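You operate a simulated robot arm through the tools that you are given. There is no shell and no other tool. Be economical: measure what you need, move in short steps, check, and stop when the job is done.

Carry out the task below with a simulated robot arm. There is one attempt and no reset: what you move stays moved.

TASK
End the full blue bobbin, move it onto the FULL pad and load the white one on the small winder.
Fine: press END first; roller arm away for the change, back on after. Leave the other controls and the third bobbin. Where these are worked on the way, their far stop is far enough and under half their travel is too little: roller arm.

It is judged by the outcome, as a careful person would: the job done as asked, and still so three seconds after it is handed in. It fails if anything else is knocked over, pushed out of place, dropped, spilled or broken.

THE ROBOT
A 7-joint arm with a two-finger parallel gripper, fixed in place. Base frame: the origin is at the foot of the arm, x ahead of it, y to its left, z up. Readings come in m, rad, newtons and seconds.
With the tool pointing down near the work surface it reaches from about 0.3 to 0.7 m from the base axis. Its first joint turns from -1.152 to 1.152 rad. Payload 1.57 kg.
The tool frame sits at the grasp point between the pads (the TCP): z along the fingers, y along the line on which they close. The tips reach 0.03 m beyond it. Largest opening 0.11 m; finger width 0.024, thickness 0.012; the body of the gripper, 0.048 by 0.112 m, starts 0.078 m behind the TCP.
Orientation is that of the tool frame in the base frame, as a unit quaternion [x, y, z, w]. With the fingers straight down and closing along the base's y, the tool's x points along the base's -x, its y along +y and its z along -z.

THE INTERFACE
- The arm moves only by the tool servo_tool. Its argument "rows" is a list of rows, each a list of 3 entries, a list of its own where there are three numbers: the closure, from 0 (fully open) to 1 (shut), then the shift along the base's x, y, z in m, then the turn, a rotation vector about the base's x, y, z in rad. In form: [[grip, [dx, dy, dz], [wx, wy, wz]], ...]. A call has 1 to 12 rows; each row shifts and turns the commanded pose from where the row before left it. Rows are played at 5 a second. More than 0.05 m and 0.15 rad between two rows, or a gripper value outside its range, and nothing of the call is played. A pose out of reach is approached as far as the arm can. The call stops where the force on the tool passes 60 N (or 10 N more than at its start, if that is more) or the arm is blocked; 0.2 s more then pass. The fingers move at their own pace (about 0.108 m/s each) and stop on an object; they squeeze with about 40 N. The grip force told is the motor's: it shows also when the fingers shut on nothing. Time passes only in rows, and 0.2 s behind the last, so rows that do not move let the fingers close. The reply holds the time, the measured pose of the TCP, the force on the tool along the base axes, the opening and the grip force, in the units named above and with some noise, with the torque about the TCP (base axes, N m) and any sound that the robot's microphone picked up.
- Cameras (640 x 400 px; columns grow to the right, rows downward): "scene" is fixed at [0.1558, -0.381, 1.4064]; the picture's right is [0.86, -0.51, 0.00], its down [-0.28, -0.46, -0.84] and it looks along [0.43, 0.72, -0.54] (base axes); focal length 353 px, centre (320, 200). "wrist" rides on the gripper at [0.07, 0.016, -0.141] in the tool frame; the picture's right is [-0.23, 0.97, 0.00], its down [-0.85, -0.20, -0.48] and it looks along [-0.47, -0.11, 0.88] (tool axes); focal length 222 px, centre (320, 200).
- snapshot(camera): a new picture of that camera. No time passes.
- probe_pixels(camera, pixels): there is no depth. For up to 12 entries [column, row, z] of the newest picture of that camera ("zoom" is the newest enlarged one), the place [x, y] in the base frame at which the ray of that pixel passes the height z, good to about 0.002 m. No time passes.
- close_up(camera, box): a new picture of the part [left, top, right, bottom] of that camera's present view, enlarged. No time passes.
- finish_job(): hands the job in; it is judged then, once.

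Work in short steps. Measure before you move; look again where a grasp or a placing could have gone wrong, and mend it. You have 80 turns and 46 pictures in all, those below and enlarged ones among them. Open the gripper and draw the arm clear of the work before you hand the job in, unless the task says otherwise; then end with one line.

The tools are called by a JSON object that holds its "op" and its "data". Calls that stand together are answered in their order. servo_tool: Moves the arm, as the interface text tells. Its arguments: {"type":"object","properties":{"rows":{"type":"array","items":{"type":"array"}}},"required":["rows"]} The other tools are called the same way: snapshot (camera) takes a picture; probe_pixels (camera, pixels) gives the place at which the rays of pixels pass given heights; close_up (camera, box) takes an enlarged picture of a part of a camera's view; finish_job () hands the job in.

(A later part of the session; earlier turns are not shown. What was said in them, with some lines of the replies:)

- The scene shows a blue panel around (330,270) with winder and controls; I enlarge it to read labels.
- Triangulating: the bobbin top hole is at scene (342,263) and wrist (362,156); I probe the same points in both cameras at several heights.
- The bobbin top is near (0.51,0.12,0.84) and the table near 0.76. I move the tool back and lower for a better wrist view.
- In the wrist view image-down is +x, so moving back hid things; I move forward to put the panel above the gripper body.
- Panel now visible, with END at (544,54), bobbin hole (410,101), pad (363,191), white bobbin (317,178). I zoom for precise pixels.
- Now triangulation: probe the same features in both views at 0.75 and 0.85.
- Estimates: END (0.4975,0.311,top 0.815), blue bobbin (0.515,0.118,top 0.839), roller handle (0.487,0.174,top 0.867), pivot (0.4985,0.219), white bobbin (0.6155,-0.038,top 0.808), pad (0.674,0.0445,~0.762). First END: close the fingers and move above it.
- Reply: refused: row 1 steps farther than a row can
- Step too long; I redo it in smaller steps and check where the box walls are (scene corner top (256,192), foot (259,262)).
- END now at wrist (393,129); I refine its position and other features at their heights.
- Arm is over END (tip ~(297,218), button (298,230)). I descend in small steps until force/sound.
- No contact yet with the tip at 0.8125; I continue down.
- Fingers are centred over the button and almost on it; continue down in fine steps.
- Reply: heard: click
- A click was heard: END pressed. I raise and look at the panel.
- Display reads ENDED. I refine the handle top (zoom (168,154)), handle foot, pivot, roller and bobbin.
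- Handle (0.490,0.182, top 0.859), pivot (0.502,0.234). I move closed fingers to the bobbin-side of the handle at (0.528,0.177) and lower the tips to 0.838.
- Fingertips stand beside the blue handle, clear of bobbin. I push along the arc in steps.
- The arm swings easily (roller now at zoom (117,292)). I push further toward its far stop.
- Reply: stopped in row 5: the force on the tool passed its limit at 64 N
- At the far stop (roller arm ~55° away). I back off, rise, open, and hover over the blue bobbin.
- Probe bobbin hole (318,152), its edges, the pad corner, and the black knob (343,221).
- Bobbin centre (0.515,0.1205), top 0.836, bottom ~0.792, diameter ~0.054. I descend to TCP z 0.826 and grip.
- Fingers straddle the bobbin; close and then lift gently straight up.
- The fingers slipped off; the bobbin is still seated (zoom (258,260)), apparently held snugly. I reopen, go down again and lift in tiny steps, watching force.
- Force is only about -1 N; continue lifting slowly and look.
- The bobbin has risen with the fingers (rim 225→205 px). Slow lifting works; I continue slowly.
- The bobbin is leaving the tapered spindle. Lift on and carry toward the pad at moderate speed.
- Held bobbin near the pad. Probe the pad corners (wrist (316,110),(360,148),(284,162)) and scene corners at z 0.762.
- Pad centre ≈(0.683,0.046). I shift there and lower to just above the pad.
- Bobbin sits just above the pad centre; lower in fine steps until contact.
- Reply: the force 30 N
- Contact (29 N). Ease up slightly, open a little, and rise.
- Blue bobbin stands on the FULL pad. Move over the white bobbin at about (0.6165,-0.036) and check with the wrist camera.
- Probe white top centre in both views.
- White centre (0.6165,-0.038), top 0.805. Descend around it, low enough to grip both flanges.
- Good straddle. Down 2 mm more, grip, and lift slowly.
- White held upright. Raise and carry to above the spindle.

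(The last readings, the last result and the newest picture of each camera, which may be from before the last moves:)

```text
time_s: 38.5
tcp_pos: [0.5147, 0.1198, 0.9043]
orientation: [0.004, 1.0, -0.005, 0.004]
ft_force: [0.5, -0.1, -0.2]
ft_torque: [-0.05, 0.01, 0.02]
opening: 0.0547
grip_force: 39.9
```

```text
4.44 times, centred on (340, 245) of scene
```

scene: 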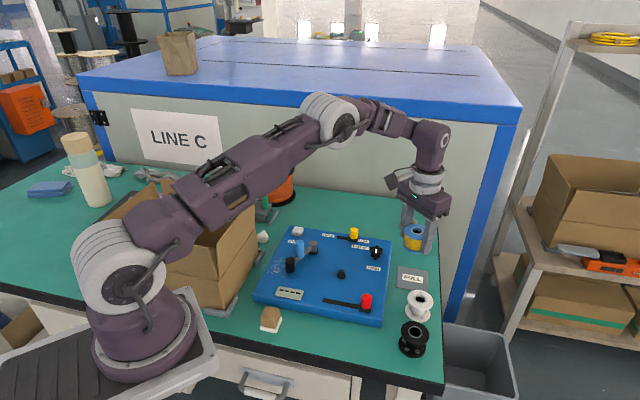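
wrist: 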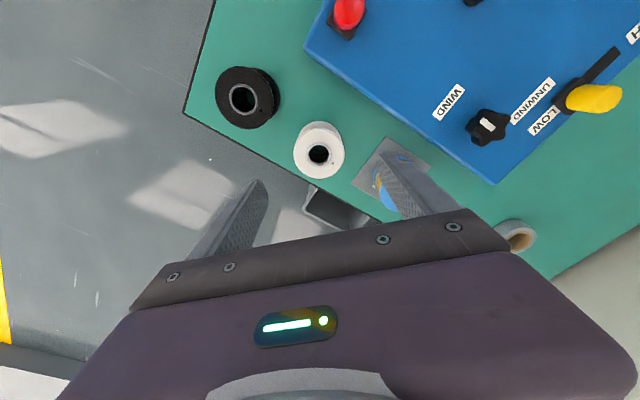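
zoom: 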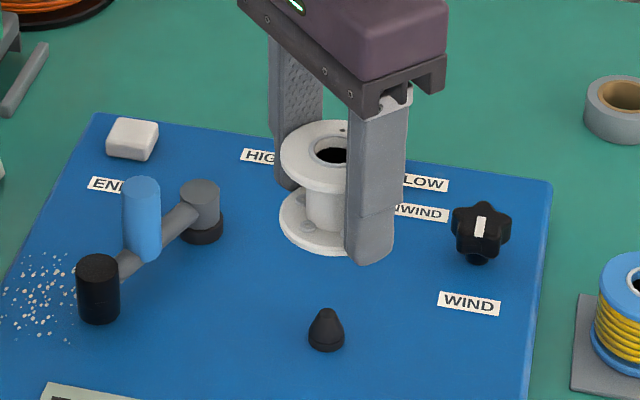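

Spindle tip at zoom (326,311), base (326,342). Probe its position.

{"op": "probe_pixels", "data": {"camera": "zoom", "pixels": [[326, 340, 0.788], [326, 340, 0.79], [326, 311, 0.815], [326, 311, 0.82], [326, 311, 0.825]]}}

{"op": "servo_tool", "data": {"rows": [[1, [0, 0, -0.02], [0, 0, 0]], [1, [0, 0, -0.012], [0, 0, 0]], [1, [0, 0, 0], [0, 0, 0]]]}}

{"op": "close_up", "data": {"camera": "scene", "box": [300, 220, 390, 290]}}

```text
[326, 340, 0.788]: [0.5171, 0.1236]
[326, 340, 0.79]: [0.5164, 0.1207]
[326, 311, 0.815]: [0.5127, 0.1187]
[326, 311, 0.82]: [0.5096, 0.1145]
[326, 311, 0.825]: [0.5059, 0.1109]
```

```text
time_s: 39.3
tcp_pos: [0.5165, 0.1209, 0.8723]
orientation: [0.005, 1.0, -0.004, 0.005]
ft_force: [-0.2, -0.8, -0.5]
ft_torque: [-0.04, -0.02, -0.01]
opening: 0.0546
grip_force: 40.5
```

```text
5.71 times, centred on (345, 255) of scene
```

zoom: 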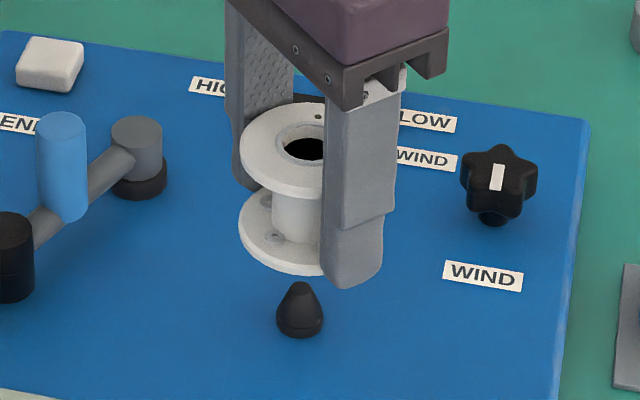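

Spindle ≈(0.515,0.121), aligned with the held bobbin. Lower slowly onto it.

{"op": "servo_tool", "data": {"rows": [[1, [0, 0, -0.006], [0, 0, 0]], [1, [0, 0, -0.006], [0, 0, 0]], [1, [0, 0, -0.006], [0, 0, 0]], [1, [0, 0, -0.006], [0, 0, 0]], [1, [0, 0, -0.005], [0, 0, 0]], [1, [0, 0, -0.005], [0, 0, 0]], [1, [0, 0, -0.004], [0, 0, 0]], [1, [0, 0, -0.003], [0, 0, 0]], [1, [0, 0, 0], [0, 0, 0]]]}}

{"op": "close_up", "data": {"camera": "scene", "box": [300, 220, 390, 290]}}

```text
time_s: 41.3
tcp_pos: [0.5158, 0.1199, 0.8327]
orientation: [0.004, 1.0, -0.004, 0.004]
ft_force: [-0.6, 0.5, -1.2]
ft_torque: [0.0, -0.02, 0.03]
opening: 0.0549
grip_force: 40.1
```

```text
5.71 times, centred on (345, 255) of scene
```

zoom: 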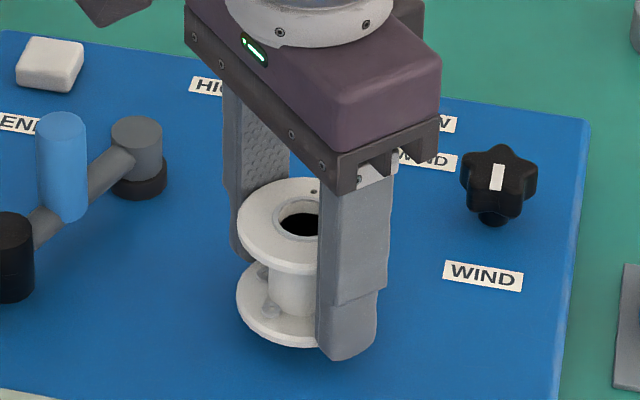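

Going on smoothly, not yet seated; continue down in 2 mm steps until contact.

{"op": "servo_tool", "data": {"rows": [[1, [0, 0, -0.002], [0, 0, 0]], [1, [0, 0, -0.002], [0, 0, 0]], [1, [0, 0, -0.002], [0, 0, 0]], [1, [0, 0, -0.002], [0, 0, 0]], [1, [0, 0, 0], [0, 0, 0]]]}}

```text
time_s: 42.5
tcp_pos: [0.5165, 0.122, 0.824]
orientation: [0.004, 1.0, -0.004, 0.004]
ft_force: [-1.3, -0.1, -0.6]
ft_torque: [-0.02, 0.07, -0.02]
opening: 0.0548
grip_force: 39.6
```

{"op": "servo_tool", "data": {"rows": [[1, [0, 0, -0.0015], [0, 0, 0]], [1, [0, 0, -0.0015], [0, 0, 0]], [1, [0, 0, 0], [0, 0, 0]]]}}

```text
time_s: 43.3
tcp_pos: [0.5157, 0.1214, 0.8213]
orientation: [0.004, 1.0, -0.005, 0.005]
ft_force: [-2.2, -0.3, 13.0]
ft_torque: [0.38, 0.11, 0.01]
opening: 0.0545
grip_force: 39.9
```

Contact at 13 N, near the expected seat height. Press slightly more to be sure, then release and rise.

{"op": "servo_tool", "data": {"rows": [[1, [0, 0, -0.0015], [0, 0, 0]], [1, [0, 0, 0], [0, 0, 0]]]}}

{"op": "servo_tool", "data": {"rows": [[1, [0, 0, 0.001], [0, 0, 0]], [0.4, [0, 0, 0], [0, 0, 0]], [0.25, [0, 0, 0.0], [0, 0, 0]], [0.25, [0, 0, 0], [0, 0, 0]], [0.25, [0, 0, 0.02], [0, 0, 0]], [0.25, [0, 0, 0.04], [0, 0, 0]], [0.25, [0, 0, 0.03], [0, 0, 0]], [0.25, [0, 0, 0], [0, 0, 0]]]}}

{"op": "close_up", "data": {"camera": "scene", "box": [280, 210, 400, 290]}}

```text
time_s: 43.9
tcp_pos: [0.5156, 0.1204, 0.8195]
orientation: [0.004, 1.0, -0.005, 0.006]
ft_force: [-2.8, -3.7, 30.5]
ft_torque: [0.44, 0.0, 0.0]
opening: 0.0549
grip_force: 40.3
```

```text
time_s: 45.7
tcp_pos: [0.5158, 0.121, 0.9108]
orientation: [0.005, 1.0, -0.004, 0.005]
ft_force: [0.4, 0.1, 0.5]
ft_torque: [0.01, 0.0, 0.0]
opening: 0.0823
grip_force: 0.1
```

```text
5.00 times, centred on (340, 250) of scene
```

zoom: 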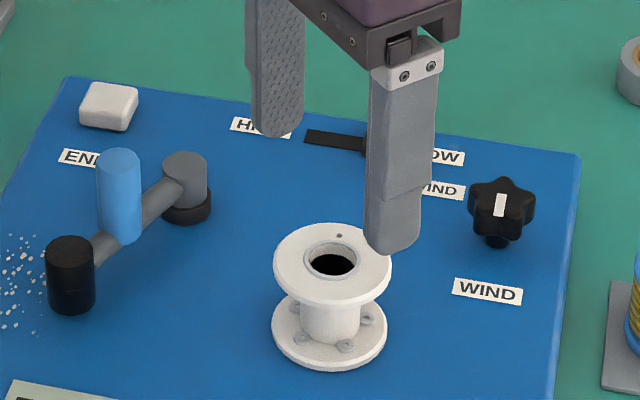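

White bobbin sits exactly where the blue one was. Now the roller arm: probe handle top (zoom (118,158)), pivot and roller tops.

{"op": "probe_pixels", "data": {"camera": "zoom", "pixels": [[118, 158, 0.859], [118, 158, 0.863], [184, 163, 0.822], [70, 247, 0.825], [331, 260, 0.836]]}}

{"op": "servo_tool", "data": {"rows": [[0.25, [-0.006, 0.008, 0.004], [0, 0, 0.14]], [0.25, [-0.006, 0.008, 0], [0, 0, 0.14]], [0.25, [-0.006, 0.008, 0], [0, 0, 0.14]], [0.25, [-0.006, 0.008, 0], [0, 0, 0.14]], [0.25, [-0.006, 0.008, 0], [0, 0, 0.14]], [0.25, [-0.006, 0.008, 0], [0, 0, 0.14]], [0.25, [-0.006, 0.008, 0], [0, 0, 0.14]], [0.25, [-0.006, 0.008, 0], [0, 0, 0.14]], [0.25, [-0.006, 0.008, 0], [0, 0, 0.14]], [0.25, [-0.006, 0.018, 0], [0, 0, 0.14]], [0.25, [0, 0, 0], [0, 0, 0.14]], [0.25, [0, 0, 0], [0, 0, 0.03]]]}}

{"op": "snapshot", "data": {"camera": "wrist"}}

```text
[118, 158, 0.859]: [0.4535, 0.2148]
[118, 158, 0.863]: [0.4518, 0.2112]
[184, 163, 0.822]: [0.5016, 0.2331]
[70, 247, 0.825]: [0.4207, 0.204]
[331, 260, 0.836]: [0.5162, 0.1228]
```

```text
time_s: 48.3
tcp_pos: [0.4566, 0.2109, 0.9149]
orientation: [-0.705, 0.709, -0.001, 0.005]
ft_force: [1.5, 0.1, 0.1]
ft_torque: [-0.02, 0.02, 0.02]
opening: 0.0825
grip_force: 0.0
```

```text
8 pictures are left
```

wrist: 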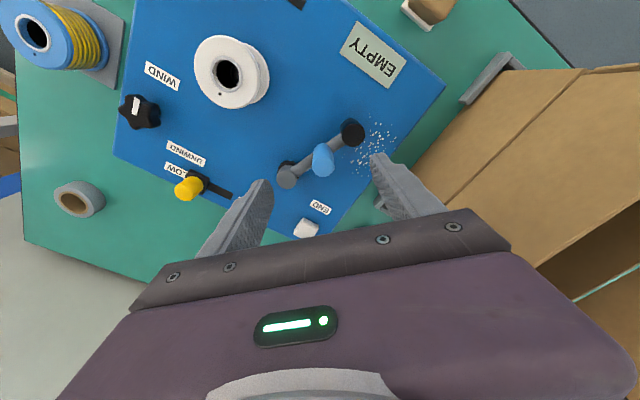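

Display shows EMPTY, white loaded. Handle (wrist (323,158)) lies between the fingers; narrow them to ~0.05 and descend around it.

{"op": "probe_pixels", "data": {"camera": "wrist", "pixels": [[323, 158, 0.859], [353, 132, 0.825], [288, 176, 0.822]]}}

{"op": "servo_tool", "data": {"rows": [[0.5, [-0.002, 0.001, 0], [0, 0, 0]], [0.5, [0, 0, -0.02], [0, 0, 0]], [0.5, [0, 0, -0.02], [0, 0, 0]], [0.5, [0, 0, -0.009], [0, 0, 0]], [0.5, [0, 0, 0], [0, 0, 0]]]}}

{"op": "close_up", "data": {"camera": "scene", "box": [270, 200, 390, 290]}}

```text
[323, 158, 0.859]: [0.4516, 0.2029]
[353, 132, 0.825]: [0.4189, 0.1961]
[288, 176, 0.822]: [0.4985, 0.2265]
```

```text
time_s: 49.5
tcp_pos: [0.4549, 0.2126, 0.8657]
orientation: [-0.704, 0.71, 0.0, 0.006]
ft_force: [0.5, 0.1, 0.3]
ft_torque: [0.02, 0.02, -0.01]
opening: 0.0552
grip_force: 0.0
```

```text
4.44 times, centred on (330, 245) of scene
```

zoom: 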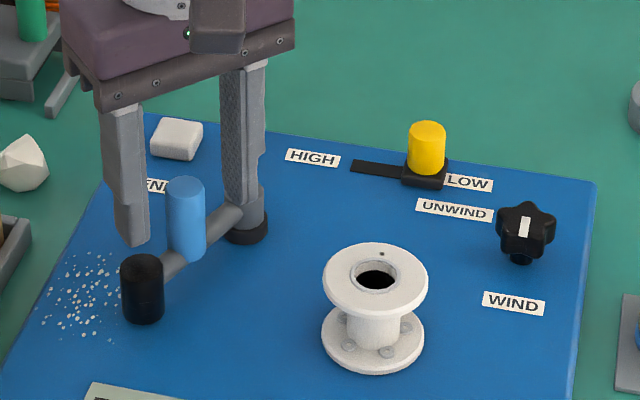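

Handle is between the fingers. Narrow to ~0.036 and drag it along its arc back toward the bobbin.

{"op": "servo_tool", "data": {"rows": [[0.67, [0, -0.002, 0], [0, 0, 0]], [0.67, [0, -0.002, 0], [0, 0, 0]], [0.67, [0.007, -0.003, 0], [0, 0, 0]], [0.67, [0.006, -0.006, 0], [0, 0, 0]], [0.67, [0.005, -0.005, 0], [0, 0, 0]], [0.67, [0.006, -0.004, 0], [0, 0, 0]], [0.67, [0.006, -0.003, 0], [0, 0, 0]], [0.67, [0.005, -0.002, 0], [0, 0, 0]], [0.67, [0, 0, 0], [0, 0, 0]]]}}

{"op": "close_up", "data": {"camera": "scene", "box": [270, 200, 390, 290]}}

```text
time_s: 51.5
tcp_pos: [0.4894, 0.1865, 0.8657]
orientation: [-0.704, 0.711, 0.0, 0.007]
ft_force: [0.1, 0.0, -0.4]
ft_torque: [-0.01, 0.04, 0.0]
opening: 0.0367
grip_force: 0.1
```

```text
4.44 times, centred on (330, 245) of scene
```

zoom: 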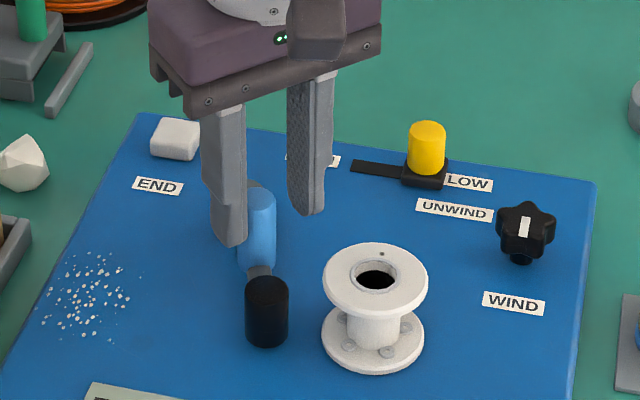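

Working well; the roller (zoom (266,310)) still has a small gap to the bobbin. Push on in 3 mm steps until it bears.

{"op": "servo_tool", "data": {"rows": [[0.67, [0.003, -0.001, 0], [0, 0, 0]], [0.67, [0.003, -0.001, 0], [0, 0, 0]], [0.67, [0.003, 0, 0], [0, 0, 0]], [0.67, [0.002, 0, 0], [0, 0, 0]], [0.67, [0, 0, 0], [0, 0, 0]]]}}

```text
time_s: 52.7
tcp_pos: [0.4993, 0.1836, 0.8658]
orientation: [-0.704, 0.71, 0.0, 0.007]
ft_force: [-5.5, 1.3, -0.9]
ft_torque: [-0.04, 0.15, -0.02]
opening: 0.0408
grip_force: 2.5
```

Force -5.5 N: the roller bears. Nudge 2 mm more and look.

{"op": "servo_tool", "data": {"rows": [[0.67, [0.002, 0, 0], [0, 0, 0]], [0.67, [0, 0, 0], [0, 0, 0]]]}}

{"op": "close_up", "data": {"camera": "scene", "box": [280, 210, 400, 290]}}

```text
time_s: 53.3
tcp_pos: [0.5015, 0.1836, 0.8659]
orientation: [-0.704, 0.71, 0.001, 0.006]
ft_force: [-9.1, 1.7, 3.3]
ft_torque: [0.02, 0.36, -0.04]
opening: 0.0447
grip_force: 4.8
```

```text
5.00 times, centred on (340, 250) of scene
```

zoom: 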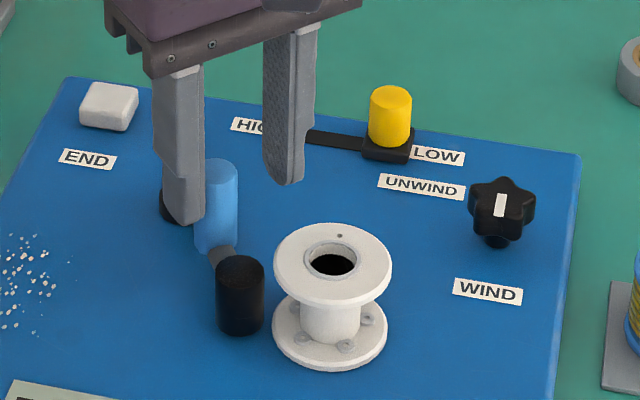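

Roller is back exactly at its original spot (239,295). Open, rise straight up and draw clear.

{"op": "servo_tool", "data": {"rows": [[0.3, [-0.004, 0, 0], [0, 0, 0]], [0.3, [-0.004, 0, 0], [0, 0, 0]], [0.3, [0, 0, 0.03], [0, 0, 0]], [0.3, [0, 0, 0.045], [0, 0, 0]], [0.2, [0, 0, 0.045], [0, 0, 0]], [0.1, [-0.02, 0, 0.04], [0, 0, 0]], [0, [-0.03, 0, 0.03], [0, 0, 0]], [0, [-0.03, 0, 0.03], [0, 0, 0]], [0, [0, 0, 0], [0, 0, 0]]]}}

{"op": "close_up", "data": {"camera": "scene", "box": [250, 210, 450, 360]}}

```text
time_s: 55.3
tcp_pos: [0.4114, 0.1819, 1.0851]
orientation: [-0.704, 0.71, -0.001, 0.006]
ft_force: [0.9, -1.1, -0.1]
ft_torque: [0.0, -0.01, -0.01]
opening: 0.1103
grip_force: 0.1
```

```text
2.67 times, centred on (350, 285) of scene
```

zoom: 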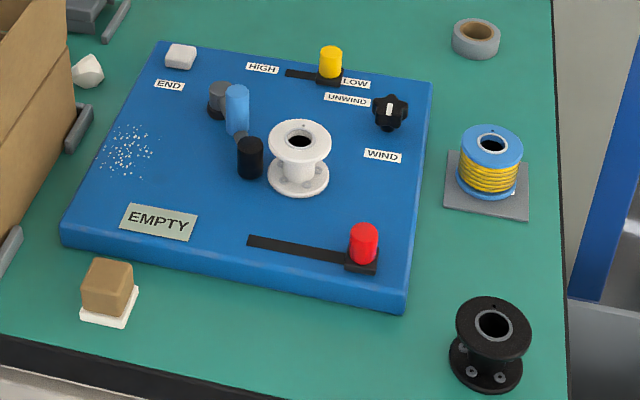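

Everything is in place: the blue bobbin is on the pad, the white one is on the winder with the roller against it, and nothing else has moved. I hand in.

{"op": "finish_job", "data": {}}

```text
The job is handed in.
```

The blue bobbin was ended and now stands on the FULL pad, the white one is on the winder with the roller arm back against it, and the other controls and the black bobbin were left alone.
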